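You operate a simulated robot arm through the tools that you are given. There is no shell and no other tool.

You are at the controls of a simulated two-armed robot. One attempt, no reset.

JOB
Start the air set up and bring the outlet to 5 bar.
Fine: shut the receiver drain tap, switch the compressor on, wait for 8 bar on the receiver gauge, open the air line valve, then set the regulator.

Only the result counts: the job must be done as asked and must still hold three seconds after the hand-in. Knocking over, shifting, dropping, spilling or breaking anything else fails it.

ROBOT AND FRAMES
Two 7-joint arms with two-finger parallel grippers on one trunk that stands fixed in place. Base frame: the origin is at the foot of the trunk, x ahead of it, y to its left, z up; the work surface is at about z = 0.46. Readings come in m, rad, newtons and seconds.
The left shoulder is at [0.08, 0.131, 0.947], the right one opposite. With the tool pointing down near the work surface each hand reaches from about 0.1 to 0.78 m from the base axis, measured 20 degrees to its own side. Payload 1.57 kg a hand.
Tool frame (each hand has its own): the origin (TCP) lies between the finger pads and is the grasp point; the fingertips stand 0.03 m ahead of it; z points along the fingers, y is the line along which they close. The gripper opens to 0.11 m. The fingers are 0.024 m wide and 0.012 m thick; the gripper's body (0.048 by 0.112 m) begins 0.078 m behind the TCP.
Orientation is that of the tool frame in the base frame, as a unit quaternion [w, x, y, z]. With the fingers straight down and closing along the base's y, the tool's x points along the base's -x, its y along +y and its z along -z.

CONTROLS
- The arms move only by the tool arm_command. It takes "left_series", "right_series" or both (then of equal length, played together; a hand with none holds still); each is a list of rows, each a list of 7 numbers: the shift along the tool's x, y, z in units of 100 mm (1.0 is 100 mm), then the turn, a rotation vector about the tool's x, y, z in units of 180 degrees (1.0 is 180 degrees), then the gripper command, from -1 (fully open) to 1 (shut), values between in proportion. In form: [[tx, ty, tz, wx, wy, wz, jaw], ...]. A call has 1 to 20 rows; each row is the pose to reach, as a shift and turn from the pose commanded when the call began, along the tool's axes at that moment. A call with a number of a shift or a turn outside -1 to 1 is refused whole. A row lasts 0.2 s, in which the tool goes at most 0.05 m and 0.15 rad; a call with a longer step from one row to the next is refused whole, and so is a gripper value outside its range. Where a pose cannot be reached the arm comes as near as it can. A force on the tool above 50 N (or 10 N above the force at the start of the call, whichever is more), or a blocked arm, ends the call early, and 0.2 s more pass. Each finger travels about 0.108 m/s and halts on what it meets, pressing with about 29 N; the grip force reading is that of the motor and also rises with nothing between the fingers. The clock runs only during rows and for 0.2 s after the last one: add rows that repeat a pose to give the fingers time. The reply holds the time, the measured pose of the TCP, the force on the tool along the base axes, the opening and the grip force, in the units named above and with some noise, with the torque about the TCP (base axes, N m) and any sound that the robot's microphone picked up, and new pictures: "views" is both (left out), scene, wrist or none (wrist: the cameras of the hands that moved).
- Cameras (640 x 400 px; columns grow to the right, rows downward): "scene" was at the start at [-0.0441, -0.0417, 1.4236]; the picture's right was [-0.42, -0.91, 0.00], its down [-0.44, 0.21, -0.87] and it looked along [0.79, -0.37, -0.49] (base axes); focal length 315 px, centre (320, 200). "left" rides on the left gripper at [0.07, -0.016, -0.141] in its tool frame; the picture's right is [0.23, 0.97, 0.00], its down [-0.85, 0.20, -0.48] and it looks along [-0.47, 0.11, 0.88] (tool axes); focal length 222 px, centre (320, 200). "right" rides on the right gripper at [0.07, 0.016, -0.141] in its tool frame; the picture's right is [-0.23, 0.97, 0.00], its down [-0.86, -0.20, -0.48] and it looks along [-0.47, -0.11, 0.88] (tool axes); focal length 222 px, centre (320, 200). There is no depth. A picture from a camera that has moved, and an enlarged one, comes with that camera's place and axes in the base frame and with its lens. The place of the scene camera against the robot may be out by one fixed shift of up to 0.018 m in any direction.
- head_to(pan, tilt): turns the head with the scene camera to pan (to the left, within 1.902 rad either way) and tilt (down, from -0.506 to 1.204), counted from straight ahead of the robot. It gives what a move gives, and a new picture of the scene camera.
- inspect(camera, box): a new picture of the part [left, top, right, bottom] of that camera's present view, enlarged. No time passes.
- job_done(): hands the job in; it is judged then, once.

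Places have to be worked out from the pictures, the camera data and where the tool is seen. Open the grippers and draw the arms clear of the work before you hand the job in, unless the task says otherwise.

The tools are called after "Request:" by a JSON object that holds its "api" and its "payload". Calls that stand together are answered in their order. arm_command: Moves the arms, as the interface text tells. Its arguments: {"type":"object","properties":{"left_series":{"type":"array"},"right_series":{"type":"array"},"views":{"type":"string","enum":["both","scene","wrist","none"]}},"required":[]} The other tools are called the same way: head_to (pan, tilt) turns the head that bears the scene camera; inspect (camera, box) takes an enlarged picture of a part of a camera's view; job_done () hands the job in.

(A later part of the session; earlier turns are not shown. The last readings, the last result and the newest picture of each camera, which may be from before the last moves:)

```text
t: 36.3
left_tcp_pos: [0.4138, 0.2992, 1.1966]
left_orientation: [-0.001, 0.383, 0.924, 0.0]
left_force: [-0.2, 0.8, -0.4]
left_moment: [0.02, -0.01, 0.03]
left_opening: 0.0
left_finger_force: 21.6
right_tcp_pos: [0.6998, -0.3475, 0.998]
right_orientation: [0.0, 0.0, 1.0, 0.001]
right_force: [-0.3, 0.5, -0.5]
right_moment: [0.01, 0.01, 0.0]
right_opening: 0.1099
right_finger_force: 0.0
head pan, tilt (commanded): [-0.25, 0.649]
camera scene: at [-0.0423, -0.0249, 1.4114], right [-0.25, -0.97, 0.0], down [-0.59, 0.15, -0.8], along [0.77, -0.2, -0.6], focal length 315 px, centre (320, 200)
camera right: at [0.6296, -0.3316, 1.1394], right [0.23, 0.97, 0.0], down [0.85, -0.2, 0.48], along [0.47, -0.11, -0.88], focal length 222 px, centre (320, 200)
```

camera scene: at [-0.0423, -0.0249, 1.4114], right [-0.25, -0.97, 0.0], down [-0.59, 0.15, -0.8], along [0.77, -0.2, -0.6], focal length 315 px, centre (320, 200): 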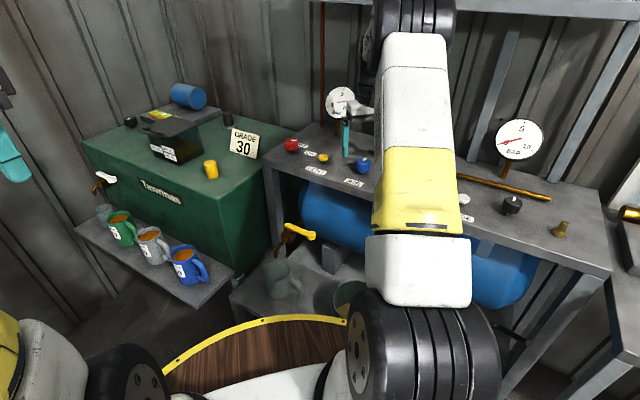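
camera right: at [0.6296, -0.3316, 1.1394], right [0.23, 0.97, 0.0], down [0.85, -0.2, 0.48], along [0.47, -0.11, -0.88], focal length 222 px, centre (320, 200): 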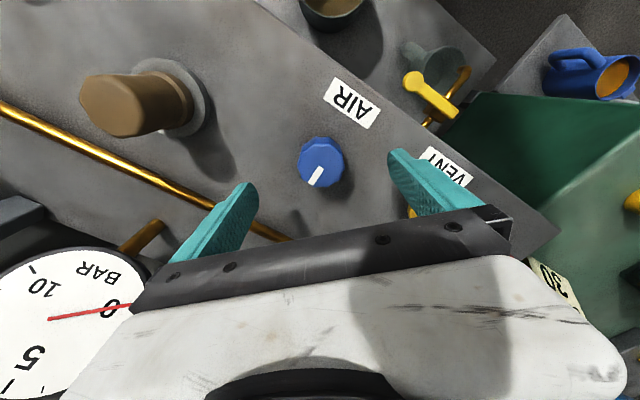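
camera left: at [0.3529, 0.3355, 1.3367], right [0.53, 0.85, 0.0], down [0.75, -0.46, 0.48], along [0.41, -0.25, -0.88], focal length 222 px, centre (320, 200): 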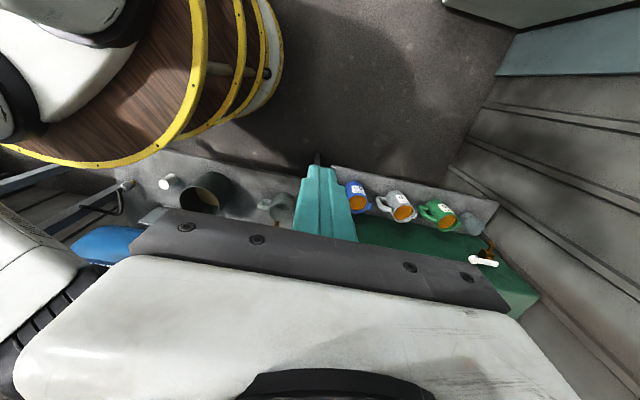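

Descending over the knob; gauge 1's dial is now clear of the finger. I check both quickly.

Request:
{"api": "inspect", "payload": {"camera": "scene", "box": [300, 75, 380, 125]}}

Request:
{"api": "inspect", "payload": {"camera": "right", "box": [256, 120, 384, 200]}}

```text
8.00 times, centred on (340, 100) of scene
camera zoom: at [-0.0423, -0.0249, 1.4114], right [-0.25, -0.97, 0.0], down [-0.59, 0.15, -0.8], along [0.77, -0.2, -0.6], focal length 2522 px, centre (160, 1000)
```

zoom: 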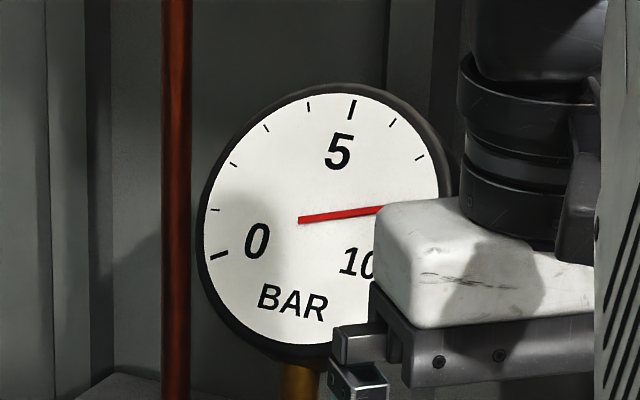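

```text
5.00 times, centred on (320, 160) of right
camera zoom: at [0.6296, -0.3316, 1.1394], right [0.23, 0.97, 0.0], down [0.85, -0.2, 0.48], along [0.47, -0.11, -0.88], focal length 1111 px, centre (320, 400)
```

zoom: 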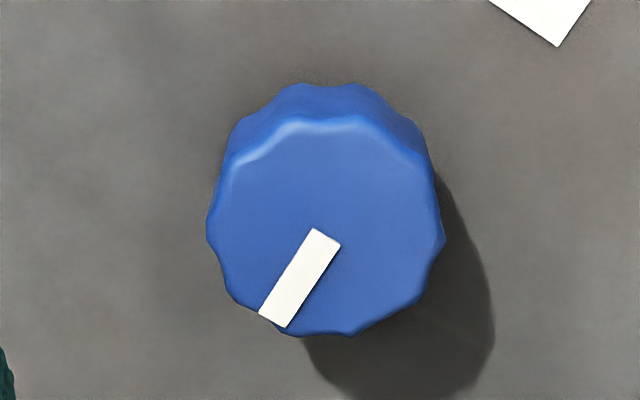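

The receiver holds at 8 bar, and the knob axis (0.701,-0.3475) matches the TCP. I descend 62 mm and close on the AIR knob.

Request:
{"api": "arm_command", "payload": {"right_series": [[-0.01, 0, 0.2, 0, 0, 0, -1], [-0.01, 0, 0.42, 0, 0, 0, -1], [-0.01, 0, 0.62, 0, 0, 0, -1], [-0.01, 0, 0.62, 0, 0, 0, 0], [-0.01, 0, 0.62, 0, 0, 0, 1], [-0.01, 0, 0.62, 0, 0, 0, 1], [-0.01, 0, 0.62, 0, 0, 0, 1]], "views": "both"}}

```text
t: 37.9
left_tcp_pos: [0.4145, 0.299, 1.1965]
left_orientation: [0.0, 0.382, 0.924, 0.0]
left_force: [0.0, 0.0, -0.7]
left_moment: [-0.02, 0.0, 0.01]
left_opening: 0.0001
left_finger_force: 20.8
right_tcp_pos: [0.6976, -0.3463, 0.9358]
right_orientation: [0.0, -0.001, 1.0, 0.001]
right_force: [-4.4, 8.9, -3.7]
right_moment: [-0.31, -0.87, 0.03]
right_opening: 0.0423
right_finger_force: 44.6
head pan, tilt (commanded): [-0.25, 0.649]
camera scene: at [-0.0423, -0.0246, 1.4114], right [-0.25, -0.97, 0.0], down [-0.59, 0.15, -0.8], along [0.77, -0.2, -0.6], focal length 315 px, centre (320, 200)
camera right: at [0.6288, -0.3306, 1.0785], right [0.23, 0.97, 0.0], down [0.86, -0.2, 0.48], along [0.47, -0.11, -0.88], focal length 222 px, centre (320, 200)
```

scene: 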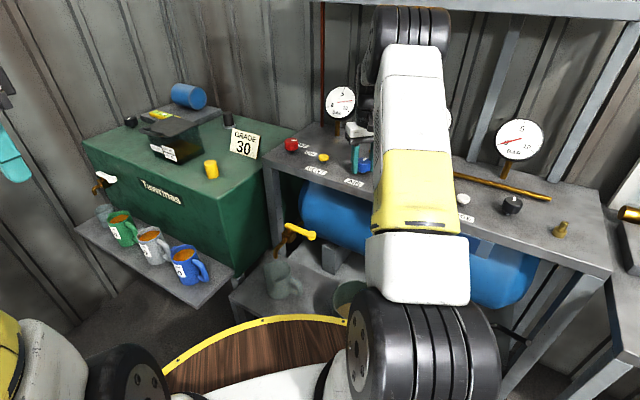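
right: 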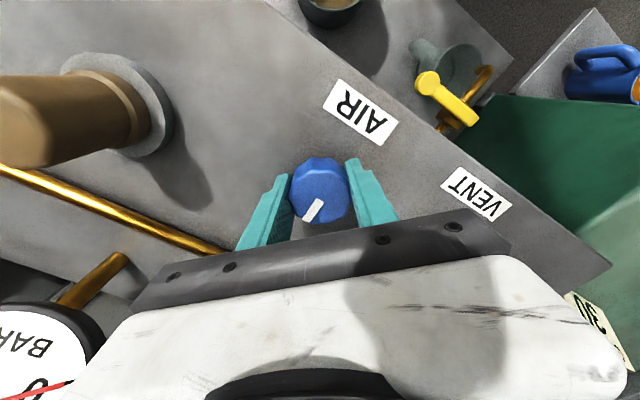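

The AIR knob is gripped. I test a small clockwise turn (15°) first and watch the torque and the pointer.

Request:
{"api": "arm_command", "payload": {"right_series": [[0, 0.01, 0, 0, 0, 0.0417, 1], [0, 0.01, 0, 0, 0, 0.0833, 1]], "views": "wrist"}}

```text
t: 38.5
left_tcp_pos: [0.415, 0.2997, 1.1967]
left_orientation: [0.0, 0.383, 0.924, 0.0]
left_force: [0.2, 0.5, -0.1]
left_moment: [-0.03, 0.02, 0.02]
left_opening: 0.0
left_finger_force: 21.1
right_tcp_pos: [0.6987, -0.3469, 0.935]
right_orientation: [-0.001, 0.131, 0.991, 0.0]
right_force: [-14.3, 12.2, 0.3]
right_moment: [-0.36, -0.82, 0.0]
right_opening: 0.0426
right_finger_force: 45.0
head pan, tilt (commanded): [-0.25, 0.649]
camera right: at [0.6357, -0.3126, 1.0786], right [0.47, 0.88, 0.0], down [0.78, -0.42, 0.48], along [0.42, -0.23, -0.88], focal length 222 px, centre (320, 200)
```

right: 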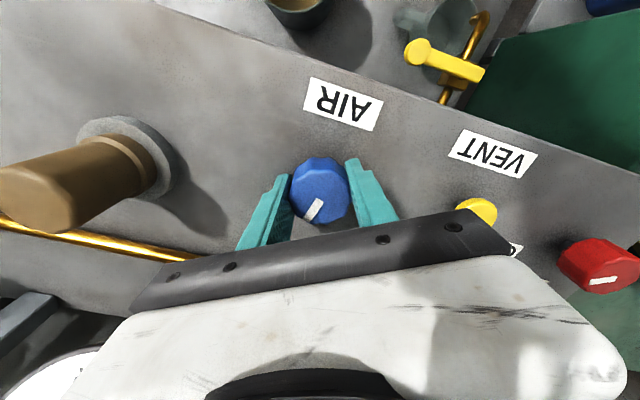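

The knob follows freely clockwise (no torque), only a small side load from centring. I correct the centring by ~2 mm and keep turning clockwise.

Request:
{"api": "arm_command", "payload": {"right_series": [[0.024, 0.014, 0, 0, 0, 0.0417, 1], [0.024, 0.014, 0, 0, 0, 0.0833, 1], [0.024, 0.014, 0, 0, 0, 0.125, 1], [0.024, 0.014, 0, 0, 0, 0.1667, 1], [0.024, 0.014, 0, 0, 0, 0.2083, 1]], "views": "both"}}

```text
t: 39.7
left_tcp_pos: [0.415, 0.2996, 1.1964]
left_orientation: [0.0, 0.382, 0.924, 0.0]
left_force: [0.8, 0.7, 0.1]
left_moment: [0.01, 0.03, 0.01]
left_opening: 0.0
left_finger_force: 21.2
right_tcp_pos: [0.7, -0.3459, 0.9359]
right_orientation: [0.002, 0.443, 0.897, -0.001]
right_force: [11.2, -0.7, -6.1]
right_moment: [-1.19, -0.65, 0.0]
right_opening: 0.0427
right_finger_force: 45.2
head pan, tilt (commanded): [-0.25, 0.649]
camera scene: at [-0.0415, -0.0251, 1.4114], right [-0.25, -0.97, 0.0], down [-0.59, 0.15, -0.8], along [0.77, -0.2, -0.61], focal length 315 px, centre (320, 200)
camera right: at [0.6693, -0.2803, 1.0784], right [0.91, 0.41, 0.0], down [0.36, -0.8, 0.48], along [0.2, -0.44, -0.88], focal length 222 px, centre (320, 200)
```

scene: 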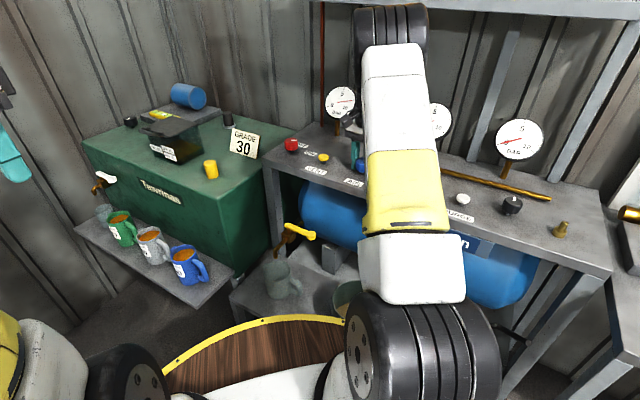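
right: 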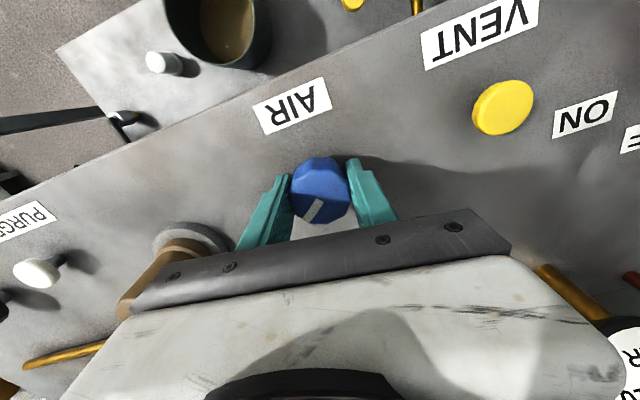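

The knob has followed to about 52°. I check gauges 2 and 3 for any response before turning further.

Request:
{"api": "inspect", "payload": {"camera": "scene", "box": [420, 80, 580, 180]}}

Request:
{"api": "inspect", "payload": {"camera": "scene", "box": [310, 75, 390, 125]}}

```text
4.00 times, centred on (500, 130) of scene
camera zoom: at [-0.0415, -0.0251, 1.4114], right [-0.25, -0.97, 0.0], down [-0.59, 0.15, -0.8], along [0.77, -0.2, -0.61], focal length 1261 px, centre (-400, 480)
```

zoom: 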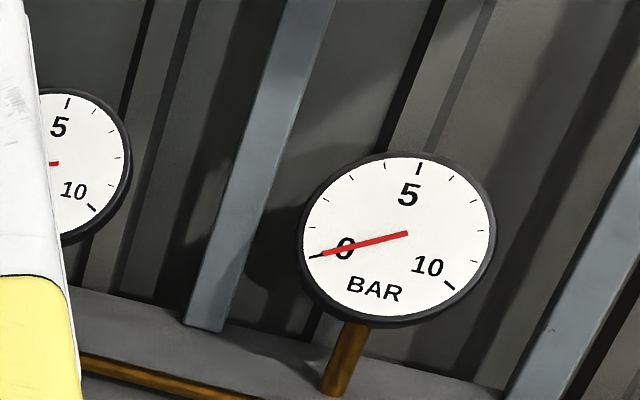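

```text
8.00 times, centred on (350, 100) of scene
camera zoom: at [-0.0415, -0.0251, 1.4114], right [-0.25, -0.97, 0.0], down [-0.59, 0.15, -0.8], along [0.77, -0.2, -0.61], focal length 2522 px, centre (80, 1000)
```

zoom: 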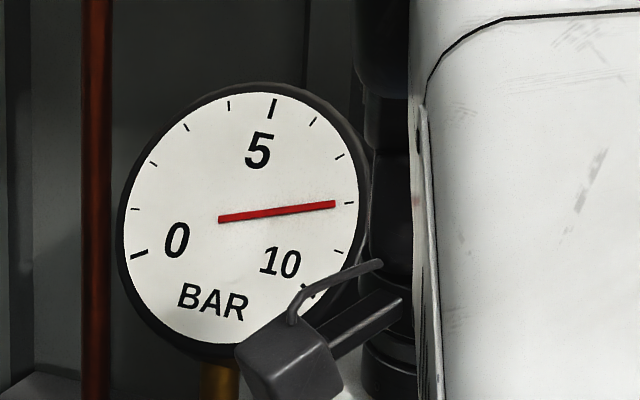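

Nothing downstream yet and the receiver stays at 8. I turn the remaining part of the quarter turn, watching for a stop.

Request:
{"api": "arm_command", "payload": {"right_series": [[-0.012, 0.016, 0, 0, 0, 0.0417, 1], [-0.012, 0.016, 0, 0, 0, 0.0833, 1], [-0.012, 0.016, 0, 0, 0, 0.125, 1], [-0.012, 0.016, 0, 0, 0, 0.1667, 1], [-0.012, 0.016, 0, 0, 0, 0.2083, 1]], "views": "both"}}

Request:
{"api": "inspect", "payload": {"camera": "right", "box": [240, 130, 400, 230]}}

```text
t: 40.9
left_tcp_pos: [0.4149, 0.2992, 1.1966]
left_orientation: [0.0, 0.382, 0.924, 0.0]
left_force: [-1.0, -0.1, -0.4]
left_moment: [0.01, 0.0, 0.02]
left_opening: 0.0
left_finger_force: 21.3
right_tcp_pos: [0.6995, -0.3442, 0.9369]
right_orientation: [0.0, 0.708, 0.707, 0.0]
right_force: [2.7, -2.6, -2.7]
right_moment: [1.09, 0.03, 0.08]
right_opening: 0.0426
right_finger_force: 45.1
head pan, tilt (commanded): [-0.25, 0.649]
camera scene: at [-0.042, -0.0252, 1.4114], right [-0.25, -0.97, 0.0], down [-0.59, 0.15, -0.8], along [0.77, -0.2, -0.6], focal length 315 px, centre (320, 200)
camera right: at [0.7161, -0.2758, 1.0785], right [0.97, -0.23, 0.0], down [-0.2, -0.85, 0.48], along [-0.11, -0.47, -0.88], focal length 222 px, centre (320, 200)
```

scene: 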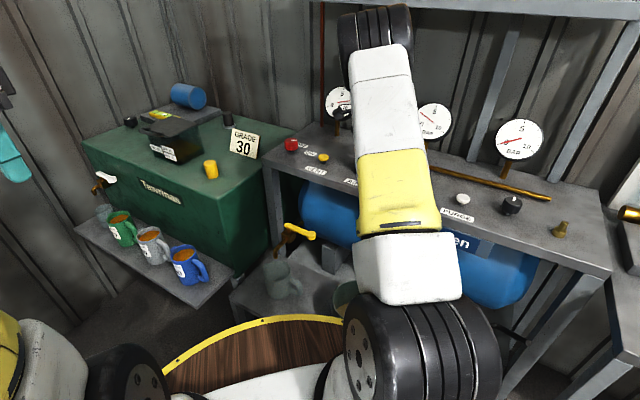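
right: 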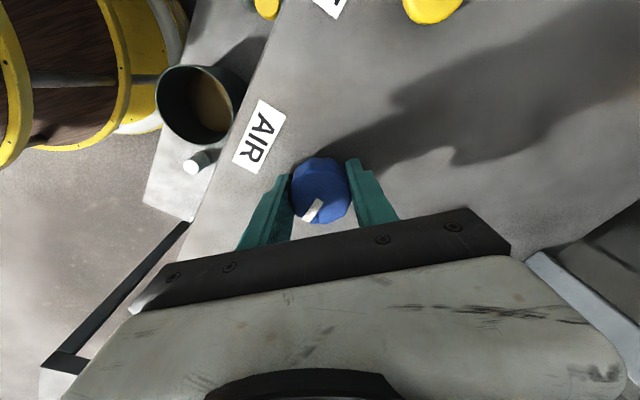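

```text
4.00 times, centred on (320, 180) of right
camera zoom: at [0.7161, -0.2758, 1.0785], right [0.97, -0.23, 0.0], down [-0.2, -0.85, 0.48], along [-0.11, -0.47, -0.88], focal length 888 px, centre (320, 280)
```

zoom: 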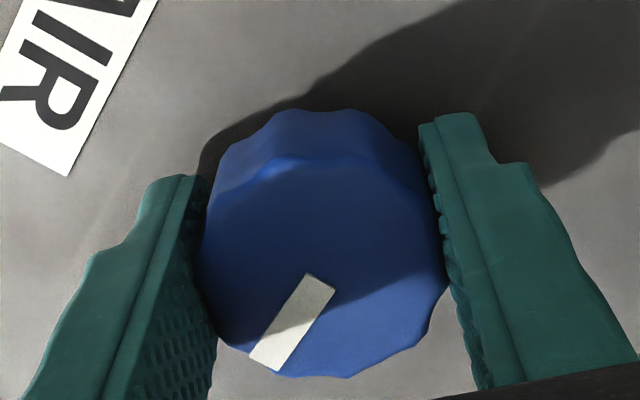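

Gauge 2 has started to move. I zoom on the gauges to see what opening the AIR valve did.

Request:
{"api": "inspect", "payload": {"camera": "scene", "box": [310, 75, 470, 175]}}

Request:
{"api": "inspect", "payload": {"camera": "scene", "box": [400, 80, 560, 180]}}

```text
4.00 times, centred on (390, 125) of scene
camera zoom: at [-0.042, -0.0252, 1.4114], right [-0.25, -0.97, 0.0], down [-0.59, 0.15, -0.8], along [0.77, -0.2, -0.6], focal length 1261 px, centre (40, 500)
```

zoom: 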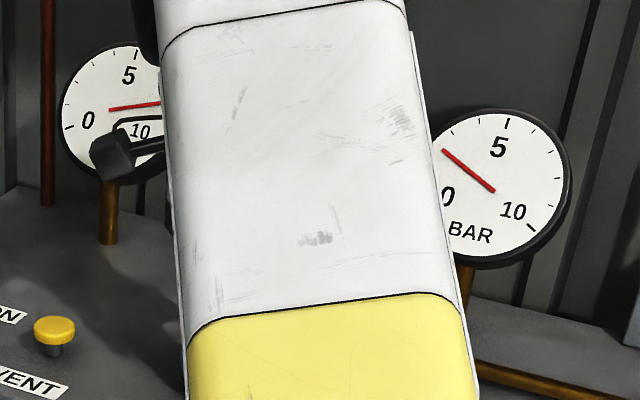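

```text
4.00 times, centred on (480, 130) of scene
camera zoom: at [-0.042, -0.0252, 1.4114], right [-0.25, -0.97, 0.0], down [-0.59, 0.15, -0.8], along [0.77, -0.2, -0.6], focal length 1261 px, centre (-320, 480)
```

zoom: 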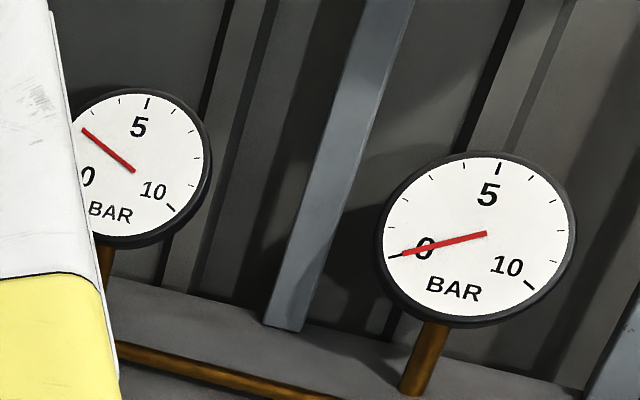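

Gauge 2 now reads roughly 2.3 bar while gauge 3 stays at 0. I hold for about a second to see if gauge 2 settles.

Request:
{"api": "arm_command", "payload": {"right_series": [[0, 0, 0, 0, 0, 0, 1], [0, 0, 0, 0, 0, 0, 1], [0, 0, 0, 0, 0, 0, 1]], "views": "scene"}}

Request:
{"api": "inspect", "payload": {"camera": "scene", "box": [400, 80, 560, 180]}}

Request:
{"api": "inspect", "payload": {"camera": "scene", "box": [310, 75, 390, 125]}}

```text
t: 41.7
left_tcp_pos: [0.415, 0.2984, 1.1968]
left_orientation: [0.0, 0.382, 0.924, 0.0]
left_force: [0.9, 0.2, 0.7]
left_moment: [-0.02, 0.0, -0.02]
left_opening: 0.0001
left_finger_force: 21.5
right_tcp_pos: [0.7001, -0.3443, 0.9365]
right_orientation: [0.0, 0.707, 0.707, 0.0]
right_force: [0.6, -3.4, -3.7]
right_moment: [1.05, -0.11, -0.02]
right_opening: 0.0423
right_finger_force: 45.2
head pan, tilt (commanded): [-0.25, 0.649]
camera scene: at [-0.042, -0.0252, 1.4114], right [-0.25, -0.97, 0.0], down [-0.59, 0.15, -0.8], along [0.77, -0.2, -0.6], focal length 315 px, centre (320, 200)
```

scene: 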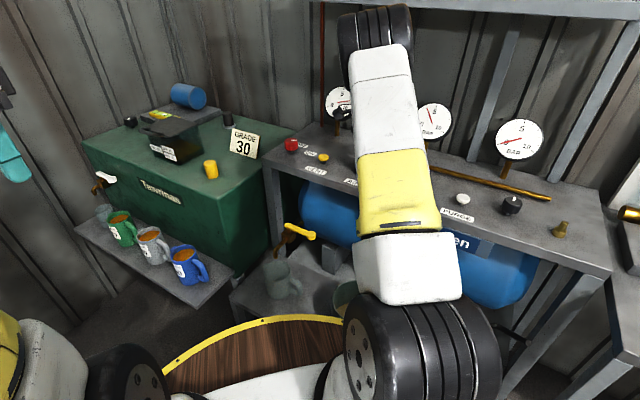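

```text
4.00 times, centred on (480, 130) of scene
camera zoom: at [-0.042, -0.0252, 1.4114], right [-0.25, -0.97, 0.0], down [-0.59, 0.15, -0.8], along [0.77, -0.2, -0.6], focal length 1261 px, centre (-320, 480)
```

zoom: 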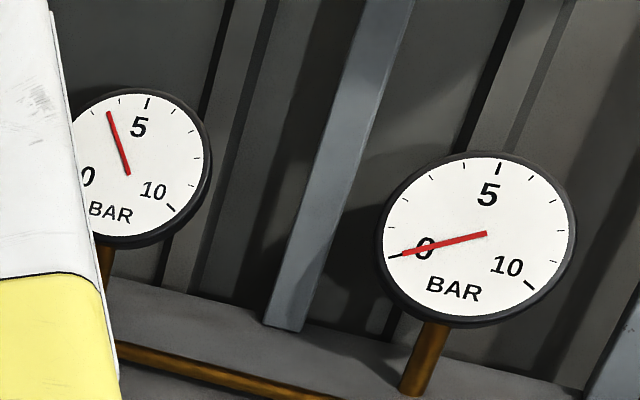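

```text
8.00 times, centred on (350, 100) of scene
camera zoom: at [-0.042, -0.0252, 1.4114], right [-0.25, -0.97, 0.0], down [-0.59, 0.15, -0.8], along [0.77, -0.2, -0.6], focal length 2522 px, centre (80, 1000)
```

zoom: 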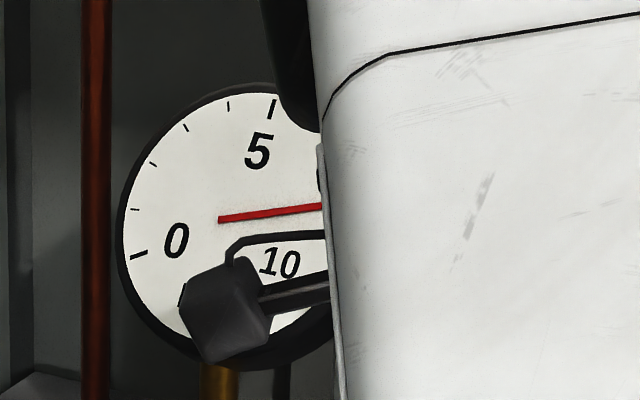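

Gauge 2 keeps climbing (~3.7 bar), so it looks like line pressure filling. I try 8° further clockwise to feel whether the AIR valve is at its open stop.

Request:
{"api": "arm_command", "payload": {"right_series": [[0, 0, 0, 0, 0, 0.0222, 1], [0, 0, 0, 0, 0, 0.0444, 1], [0, 0, 0, 0, 0, 0.0444, 1]], "views": "both"}}

Request:
{"api": "inspect", "payload": {"camera": "right", "box": [240, 130, 400, 230]}}

Request:
{"api": "inspect", "payload": {"camera": "scene", "box": [400, 80, 560, 180]}}

```text
t: 42.5
left_tcp_pos: [0.4143, 0.299, 1.1963]
left_orientation: [0.0, 0.383, 0.924, 0.0]
left_force: [0.1, -0.7, -0.2]
left_moment: [-0.03, -0.02, 0.0]
left_opening: 0.0
left_finger_force: 21.2
right_tcp_pos: [0.7005, -0.3439, 0.9368]
right_orientation: [0.0, 0.755, 0.656, 0.0]
right_force: [-2.8, 1.3, -1.2]
right_moment: [0.13, -0.41, 0.89]
right_opening: 0.0432
right_finger_force: 45.3
head pan, tilt (commanded): [-0.25, 0.649]
camera scene: at [-0.0423, -0.025, 1.4114], right [-0.25, -0.97, 0.0], down [-0.59, 0.15, -0.8], along [0.77, -0.2, -0.6], focal length 315 px, centre (320, 200)
camera right: at [0.7258, -0.2772, 1.0788], right [0.93, -0.36, 0.0], down [-0.32, -0.82, 0.48], along [-0.17, -0.45, -0.88], focal length 222 px, centre (320, 200)
```

scene: 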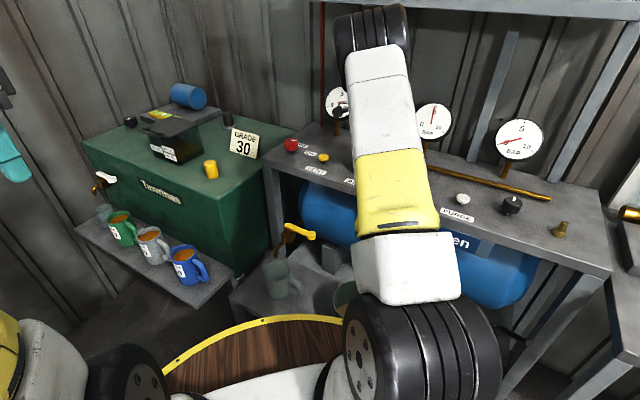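
right: 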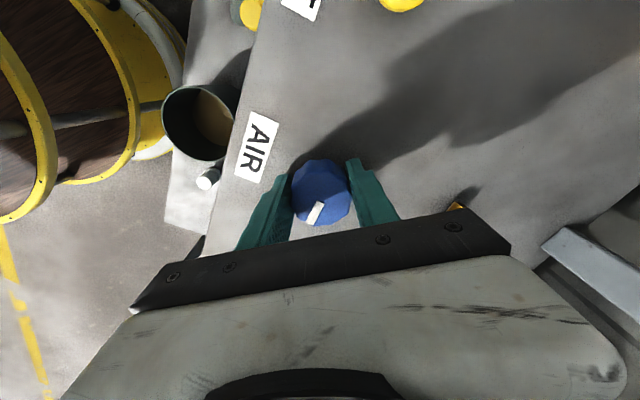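

```text
4.00 times, centred on (320, 180) of right
camera zoom: at [0.7258, -0.2772, 1.0788], right [0.93, -0.36, 0.0], down [-0.32, -0.82, 0.48], along [-0.17, -0.45, -0.88], focal length 888 px, centre (320, 280)
```

zoom: 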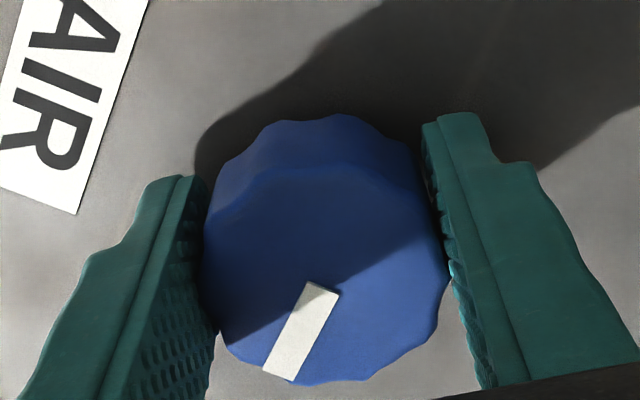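

```text
4.00 times, centred on (480, 130) of scene
camera zoom: at [-0.0423, -0.025, 1.4114], right [-0.25, -0.97, 0.0], down [-0.59, 0.15, -0.8], along [0.77, -0.2, -0.6], focal length 1261 px, centre (-320, 480)
```

zoom: 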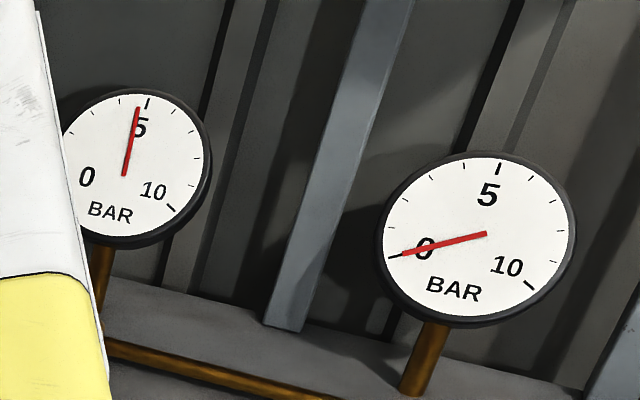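

The knob slipped in the grip at 0.9 Nm, so the AIR valve is at its open stop. I open the fingers, lift straight up, and see where gauge 2 ends up.

Request:
{"api": "arm_command", "payload": {"right_series": [[0, 0, 0, 0, 0, 0, -0.3], [0, 0, 0, 0, 0, 0, -1], [0, 0, 0, 0, 0, 0, -1], [0, 0, -0.3, 0, 0, 0, -1], [0, 0, -0.65, 0, 0, 0, -1], [0, 0, -1.0, 0, 0, 0, -1]], "views": "both"}}

Request:
{"api": "inspect", "payload": {"camera": "scene", "box": [400, 80, 560, 180]}}

```text
t: 43.9
left_tcp_pos: [0.4155, 0.2983, 1.1952]
left_orientation: [-0.001, 0.384, 0.924, -0.001]
left_force: [0.8, -1.3, 0.0]
left_moment: [0.01, 0.01, 0.0]
left_opening: 0.0
left_finger_force: 21.0
right_tcp_pos: [0.7024, -0.3451, 1.0362]
right_orientation: [-0.001, 0.755, 0.656, -0.001]
right_force: [0.1, -0.1, -0.6]
right_moment: [0.0, 0.04, 0.0]
right_opening: 0.11
right_finger_force: 0.0
head pan, tilt (commanded): [-0.25, 0.649]
camera scene: at [-0.042, -0.025, 1.4114], right [-0.25, -0.97, 0.0], down [-0.59, 0.15, -0.8], along [0.77, -0.2, -0.6], focal length 315 px, centre (320, 200)
camera right: at [0.7277, -0.2782, 1.1784], right [0.93, -0.36, 0.0], down [-0.32, -0.82, 0.48], along [-0.17, -0.45, -0.88], focal length 222 px, centre (320, 200)
```

scene: 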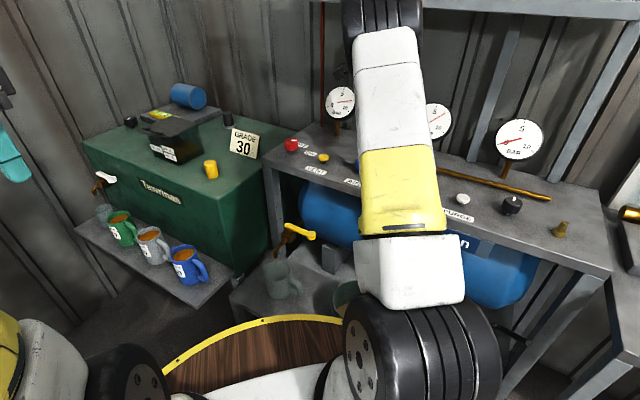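
right: 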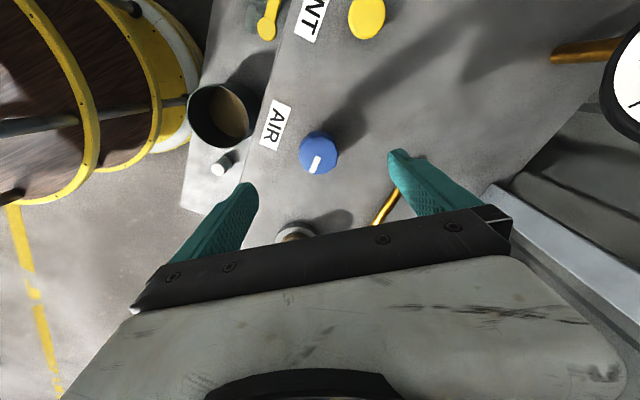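

```text
4.00 times, centred on (480, 130) of scene
camera zoom: at [-0.042, -0.025, 1.4114], right [-0.25, -0.97, 0.0], down [-0.59, 0.15, -0.8], along [0.77, -0.2, -0.6], focal length 1261 px, centre (-320, 480)
```

zoom: 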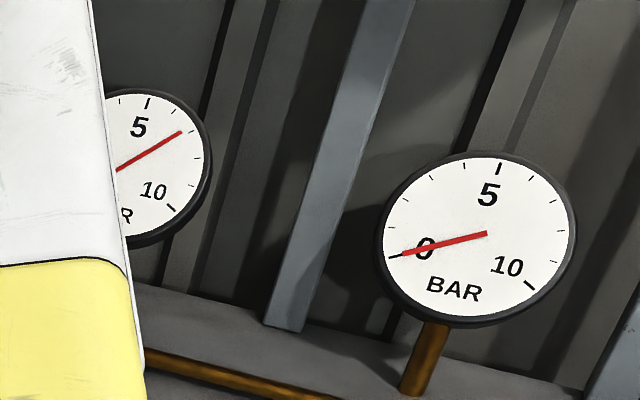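

Gauge 2 is at ~6.7 and heading to line pressure, while gauge 3 by the outlet fitting stays 0: so the black knob beside gauge 3 must be the regulator. I lift and travel right above the bench, unwinding the wrist yaw.

Request:
{"api": "arm_command", "payload": {"right_series": [[0, 0, -0.4, 0, 0, -0.045, -1], [0, 0, -0.8, 0, 0, -0.09, -1], [-0.1, -0.07, -1.0, 0, 0, -0.135, -1], [-0.22, -0.15, -1.0, 0, 0, -0.18, -1], [-0.35, -0.24, -1.0, 0, 0, -0.225, -1], [-0.48, -0.33, -1.0, 0, 0, -0.27, -1], [-0.61, -0.42, -1.0, 0, 0, -0.315, -1], [-0.74, -0.51, -1.0, 0, 0, -0.36, -1], [-0.87, -0.59, -1.0, 0, 0, -0.405, -1], [-0.98, -0.67, -1.0, 0, 0, -0.45, -1]], "views": "both"}}

```text
t: 46.1
left_tcp_pos: [0.4147, 0.3003, 1.1966]
left_orientation: [0.0, 0.382, 0.924, 0.0]
left_force: [0.3, 0.4, 0.6]
left_moment: [-0.01, 0.02, -0.02]
left_opening: 0.0001
left_finger_force: 20.9
right_tcp_pos: [0.6188, -0.4327, 1.1369]
right_orientation: [0.001, 0.146, 0.989, 0.0]
right_force: [0.1, -0.1, -0.3]
right_moment: [-0.01, 0.03, -0.01]
right_opening: 0.1101
right_finger_force: 0.0
head pan, tilt (commanded): [-0.25, 0.649]
camera scene: at [-0.0421, -0.0249, 1.4114], right [-0.25, -0.97, 0.0], down [-0.59, 0.15, -0.8], along [0.77, -0.2, -0.6], focal length 315 px, centre (320, 200)
camera right: at [0.5569, -0.3972, 1.2793], right [0.5, 0.87, 0.0], down [0.76, -0.44, 0.48], along [0.41, -0.24, -0.88], focal length 222 px, centre (320, 200)
```

scene: 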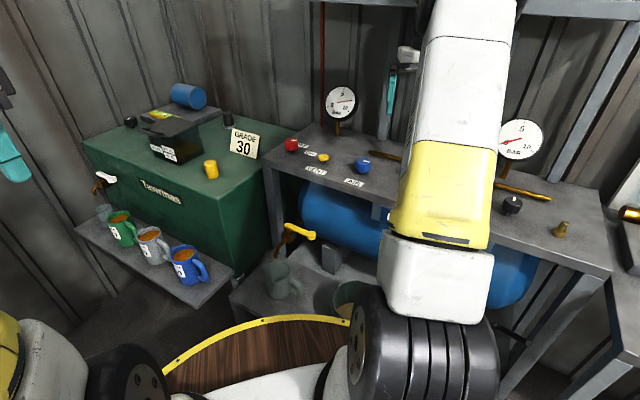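
right: 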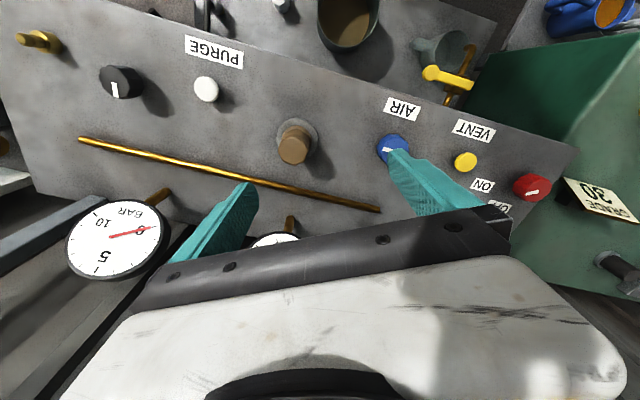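

This wrist view shows the whole row. I zoom on the black knob, PURGE button and gauge 3 for positions.

Request:
{"api": "inspect", "payload": {"camera": "right", "box": [60, 20, 252, 140]}}

Request:
{"api": "inspect", "payload": {"camera": "right", "box": [40, 130, 232, 250]}}

Request:
{"api": "inspect", "payload": {"camera": "scene", "box": [480, 100, 608, 180]}}

```text
3.33 times, centred on (156, 80) of right
camera zoom: at [0.5569, -0.3972, 1.2793], right [0.5, 0.87, 0.0], down [0.76, -0.44, 0.48], along [0.41, -0.24, -0.88], focal length 740 px, centre (867, 600)
```

zoom: 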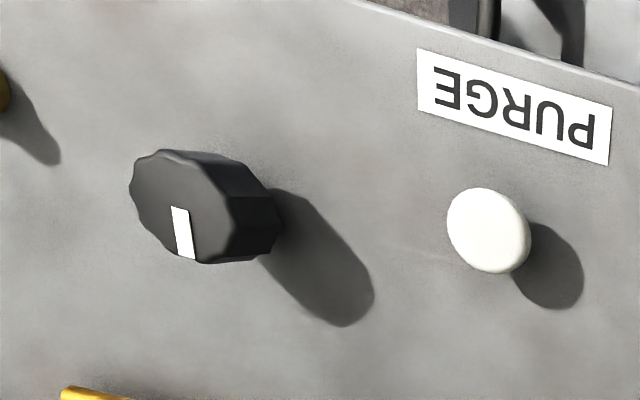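

```text
3.33 times, centred on (136, 190) of right
camera zoom: at [0.5569, -0.3972, 1.2793], right [0.5, 0.87, 0.0], down [0.76, -0.44, 0.48], along [0.41, -0.24, -0.88], focal length 740 px, centre (933, 233)
```

zoom: 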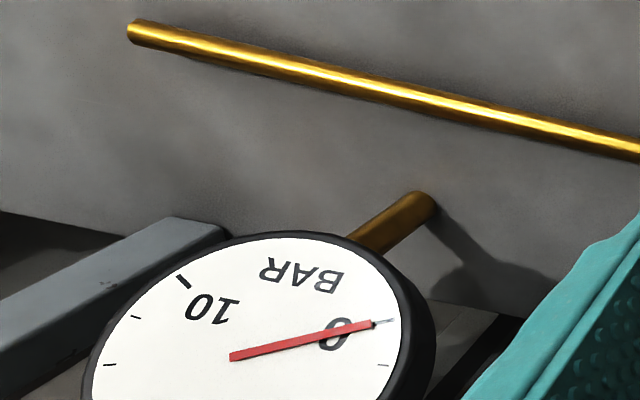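

```text
5.00 times, centred on (544, 140) of scene
camera zoom: at [-0.0421, -0.0249, 1.4114], right [-0.25, -0.97, 0.0], down [-0.59, 0.15, -0.8], along [0.77, -0.2, -0.6], focal length 1576 px, centre (-800, 500)
```

zoom: 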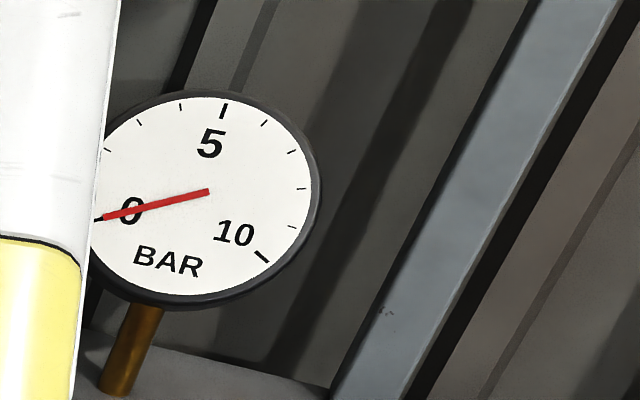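

Gauge 3 reads 0 and the black knob is near (0.43,-0.637). I carry the hand there in two moves, turning the yaw to +60° so a long clockwise turn is available.

Request:
{"api": "arm_command", "payload": {"right_series": [[0.1, -0.2, 0, 0, 0, -0.043, -1], [0.2, -0.4, 0, 0, 0, -0.086, -1], [0.29, -0.59, 0, 0, 0, -0.128, -1], [0.39, -0.79, 0, 0, 0, -0.171, -1], [0.487, -0.983, 0, 0, 0, -0.214, -1]], "views": "none"}}

Request:
{"api": "arm_command", "payload": {"right_series": [[0.19, -0.1, 0, 0, 0, -0.043, -1], [0.38, -0.2, 0, 0, 0, -0.086, -1], [0.57, -0.29, 0, 0, 0, -0.128, -1], [0.76, -0.39, 0, 0, 0, -0.171, -1], [0.946, -0.484, 0, 0, 0, -0.213, -1]], "views": "both"}}

```text
t: 47.3
left_tcp_pos: [0.4145, 0.2998, 1.1958]
left_orientation: [0.0, 0.382, 0.924, 0.0]
left_force: [-0.3, -0.7, -0.7]
left_moment: [0.0, 0.01, -0.05]
left_opening: 0.0
left_finger_force: 21.7
right_tcp_pos: [0.5453, -0.5125, 1.1371]
right_orientation: [0.0, -0.189, 0.982, 0.0]
right_force: [-0.3, -0.4, 0.3]
right_moment: [0.0, -0.01, 0.01]
right_opening: 0.11
right_finger_force: 0.1
head pan, tilt (commanded): [-0.25, 0.649]
```

```text
t: 48.5
left_tcp_pos: [0.4156, 0.2984, 1.1961]
left_orientation: [0.0, 0.382, 0.924, 0.0]
left_force: [0.4, -0.3, 0.1]
left_moment: [0.02, 0.02, 0.0]
left_opening: 0.0001
left_finger_force: 21.6
right_tcp_pos: [0.4751, -0.5904, 1.1376]
right_orientation: [0.0, -0.501, 0.866, 0.0]
right_force: [0.8, 0.9, -0.6]
right_moment: [-0.05, 0.03, 0.01]
right_opening: 0.1099
right_finger_force: 0.0
head pan, tilt (commanded): [-0.25, 0.649]
camera scene: at [-0.0421, -0.0249, 1.4114], right [-0.25, -0.97, 0.0], down [-0.59, 0.15, -0.8], along [0.77, -0.2, -0.6], focal length 315 px, centre (320, 200)
camera right: at [0.4254, -0.6431, 1.2793], right [-0.73, 0.68, 0.0], down [0.6, 0.64, 0.48], along [0.33, 0.35, -0.88], focal length 222 px, centre (320, 200)
```

scene: 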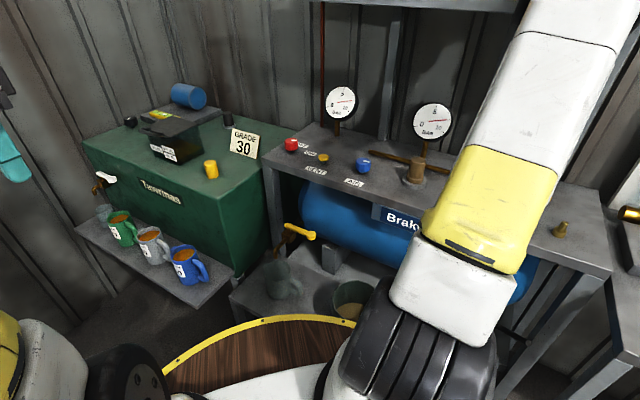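
right: 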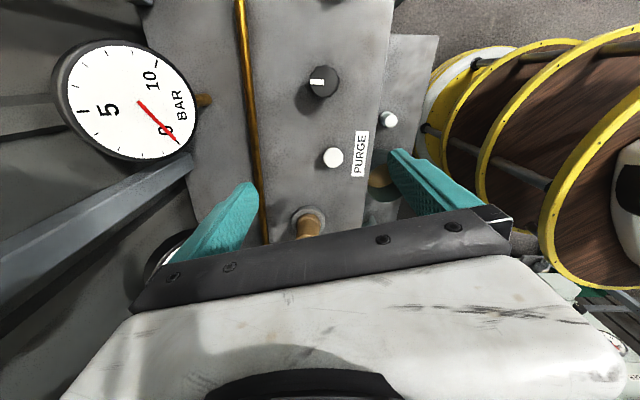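

The right wrist camera now sees both the black knob and gauge 3 (at 0), and gauge 2 in the scene reads about 8. I zoom for the exact knob position.

Request:
{"api": "inspect", "payload": {"camera": "right", "box": [260, 45, 388, 125]}}

Request:
{"api": "inspect", "payload": {"camera": "scene", "box": [310, 75, 470, 175]}}

```text
5.00 times, centred on (324, 85) of right
camera zoom: at [0.4254, -0.6431, 1.2793], right [-0.73, 0.68, 0.0], down [0.6, 0.64, 0.48], along [0.33, 0.35, -0.88], focal length 1111 px, centre (300, 775)
```

zoom: 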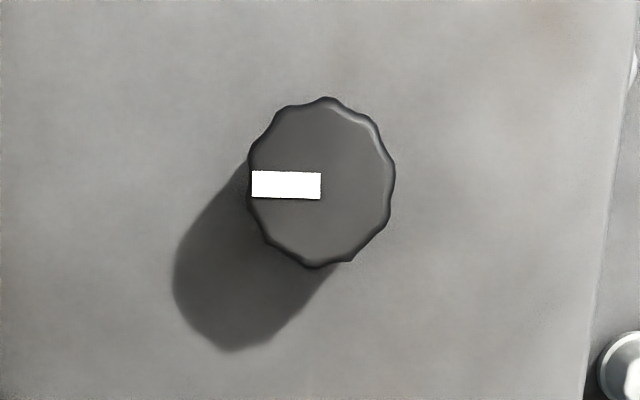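

```text
4.00 times, centred on (390, 125) of scene
camera zoom: at [-0.0421, -0.0249, 1.4114], right [-0.25, -0.97, 0.0], down [-0.59, 0.15, -0.8], along [0.77, -0.2, -0.6], focal length 1261 px, centre (40, 500)
```

zoom: 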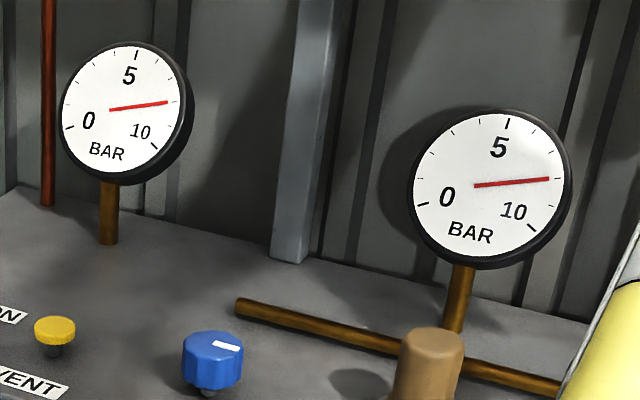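

Both gauges 1 and 2 read 8 bar; the black knob axis is at (0.424,-0.637), pointer toward the back. I centre above it, yaw to +90° and start down.

Request:
{"api": "arm_command", "payload": {"right_series": [[0.13, 0.04, 0.1, 0, 0, -0.0333, -1], [0.26, 0.08, 0.2, 0, 0, -0.0667, -1], [0.4, 0.125, 0.3, 0, 0, -0.1, -1], [0.53, 0.167, 0.4, 0, 0, -0.1333, -1], [0.659, 0.209, 0.5, 0, 0, -0.1667, -1]], "views": "none"}}

Request:
{"api": "arm_command", "payload": {"right_series": [[0, 0, 0.25, 0, 0, 0, -1], [0, 0, 0.5, 0, 0, 0, -1], [0, 0, 0.75, 0, 0, 0, -1], [0, 0, 0.9, 0, 0, 0, -1]], "views": "both"}}

```text
t: 49.7
left_tcp_pos: [0.4152, 0.2987, 1.1954]
left_orientation: [0.001, 0.382, 0.924, 0.0]
left_force: [-1.4, -0.5, -0.2]
left_moment: [0.0, 0.07, 0.0]
left_opening: 0.0
left_finger_force: 21.6
right_tcp_pos: [0.4222, -0.6379, 1.0859]
right_orientation: [0.0, 0.707, -0.707, 0.0]
right_force: [0.3, 0.5, -0.3]
right_moment: [-0.06, 0.02, 0.0]
right_opening: 0.1099
right_finger_force: 0.0
head pan, tilt (commanded): [-0.25, 0.649]
```

```text
t: 50.7
left_tcp_pos: [0.4145, 0.2978, 1.1959]
left_orientation: [0.0, 0.382, 0.924, -0.001]
left_force: [0.7, -0.4, 0.8]
left_moment: [-0.02, -0.02, 0.04]
left_opening: 0.0001
left_finger_force: 20.9
right_tcp_pos: [0.4219, -0.6371, 0.9964]
right_orientation: [0.0, -0.706, 0.708, 0.0]
right_force: [0.2, -0.3, 0.0]
right_moment: [-0.03, 0.03, -0.03]
right_opening: 0.11
right_finger_force: 0.0
head pan, tilt (commanded): [-0.25, 0.649]
camera scene: at [-0.0423, -0.025, 1.4114], right [-0.25, -0.97, 0.0], down [-0.59, 0.15, -0.8], along [0.77, -0.2, -0.6], focal length 315 px, centre (320, 200)
camera right: at [0.4045, -0.7067, 1.1391], right [-0.97, 0.23, 0.0], down [0.2, 0.85, 0.48], along [0.11, 0.47, -0.88], focal length 222 px, centre (320, 200)
```

scene: 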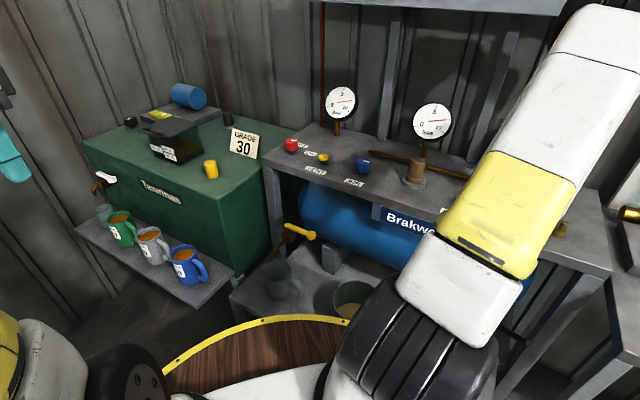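
right: 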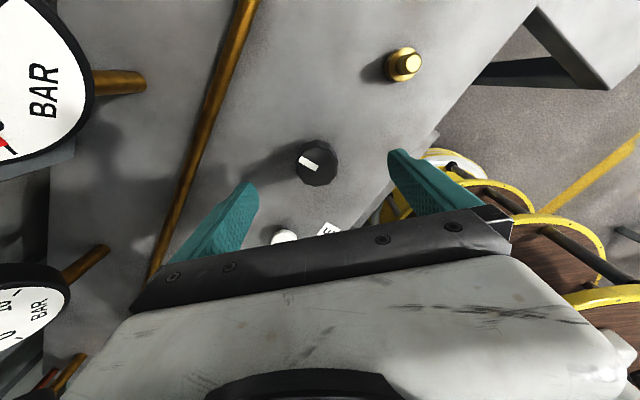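

The hand is above the knob with PURGE well clear. I refine the centring before the last descent.

Request:
{"api": "inspect", "payload": {"camera": "right", "box": [256, 120, 384, 200]}}

```text
5.00 times, centred on (320, 160) of right
camera zoom: at [0.4045, -0.7067, 1.1391], right [-0.97, 0.23, 0.0], down [0.2, 0.85, 0.48], along [0.11, 0.47, -0.88], focal length 1111 px, centre (320, 400)
```

zoom: 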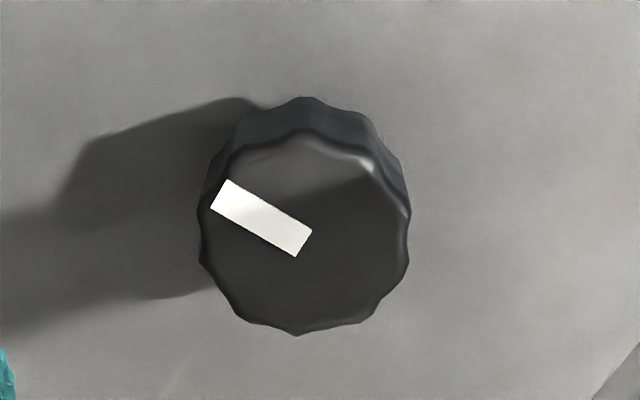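

The knob axis is confirmed at (0.424,-0.637) with the top at z≈0.94. I descend 59 mm and close on it.

Request:
{"api": "arm_command", "payload": {"right_series": [[0, -0.02, 0.2, 0, 0, 0, -1], [0, -0.02, 0.4, 0, 0, 0, -1], [0, -0.02, 0.59, 0, 0, 0, -1], [0, -0.02, 0.59, 0, 0, 0, 0], [0, -0.02, 0.59, 0, 0, 0, 1], [0, -0.02, 0.59, 0, 0, 0, 1], [0, -0.02, 0.59, 0, 0, 0, 1]], "views": "wrist"}}

```text
t: 52.3
left_tcp_pos: [0.4152, 0.2992, 1.1969]
left_orientation: [0.0, 0.383, 0.924, -0.001]
left_force: [1.0, 0.0, 0.5]
left_moment: [0.0, -0.01, 0.01]
left_opening: 0.0001
left_finger_force: 21.1
right_tcp_pos: [0.4252, -0.6378, 0.9391]
right_orientation: [0.0, -0.707, 0.708, 0.001]
right_force: [1.4, -0.4, -3.2]
right_moment: [-1.07, -0.39, -0.01]
right_opening: 0.0384
right_finger_force: 44.2
head pan, tilt (commanded): [-0.25, 0.649]
camera right: at [0.4075, -0.707, 1.0813], right [-0.97, 0.23, 0.0], down [0.2, 0.85, 0.48], along [0.11, 0.47, -0.88], focal length 222 px, centre (320, 200)
```

right: 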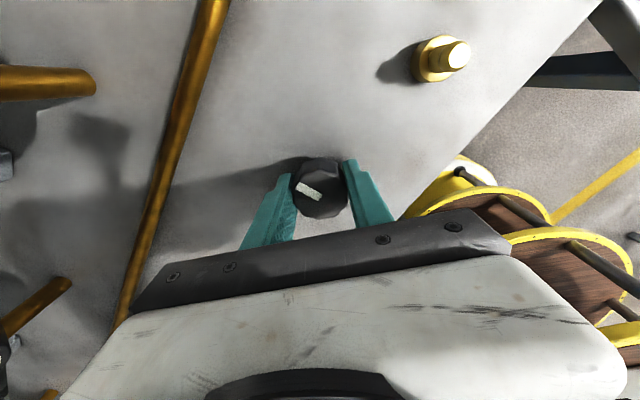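

The black knob is gripped centrally. I turn clockwise 30° and look at gauge 3 in the wrist view.

Request:
{"api": "arm_command", "payload": {"right_series": [[0, 0, 0, 0, 0, 0.0417, 1], [0, 0, 0, 0, 0, 0.0833, 1], [0, 0, 0, 0, 0, 0.125, 1], [0, 0, 0, 0, 0, 0.1667, 1]], "views": "both"}}

```text
t: 53.3
left_tcp_pos: [0.4144, 0.2994, 1.1971]
left_orientation: [0.0, 0.383, 0.924, 0.0]
left_force: [-0.2, 1.2, 0.1]
left_moment: [-0.02, 0.0, 0.0]
left_opening: 0.0002
left_finger_force: 22.0
right_tcp_pos: [0.4226, -0.637, 0.9385]
right_orientation: [0.0, -0.499, 0.867, 0.0]
right_force: [-8.5, 9.5, 18.7]
right_moment: [0.95, -0.29, 0.01]
right_opening: 0.0387
right_finger_force: 43.7
head pan, tilt (commanded): [-0.25, 0.649]
camera scene: at [-0.0431, -0.024, 1.4113], right [-0.25, -0.97, 0.0], down [-0.59, 0.15, -0.8], along [0.77, -0.2, -0.6], focal length 315 px, centre (320, 200)
camera right: at [0.3744, -0.6894, 1.0812], right [-0.73, 0.69, 0.0], down [0.6, 0.64, 0.48], along [0.33, 0.35, -0.88], focal length 222 px, centre (320, 200)
```

scene: 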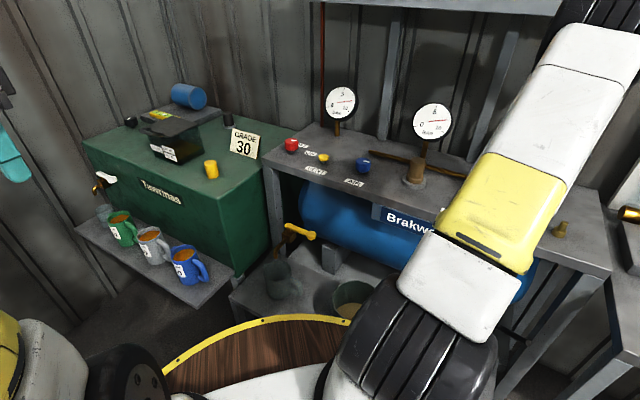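
right: 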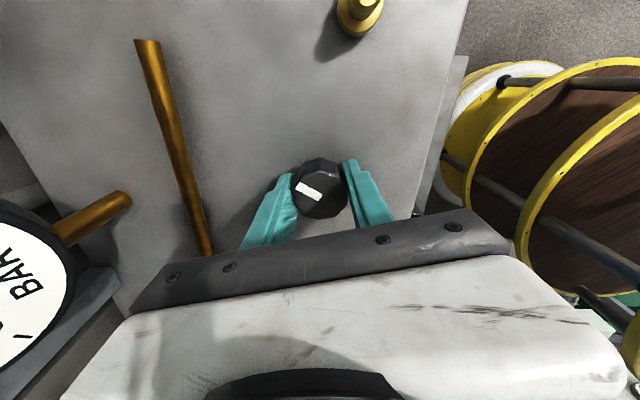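

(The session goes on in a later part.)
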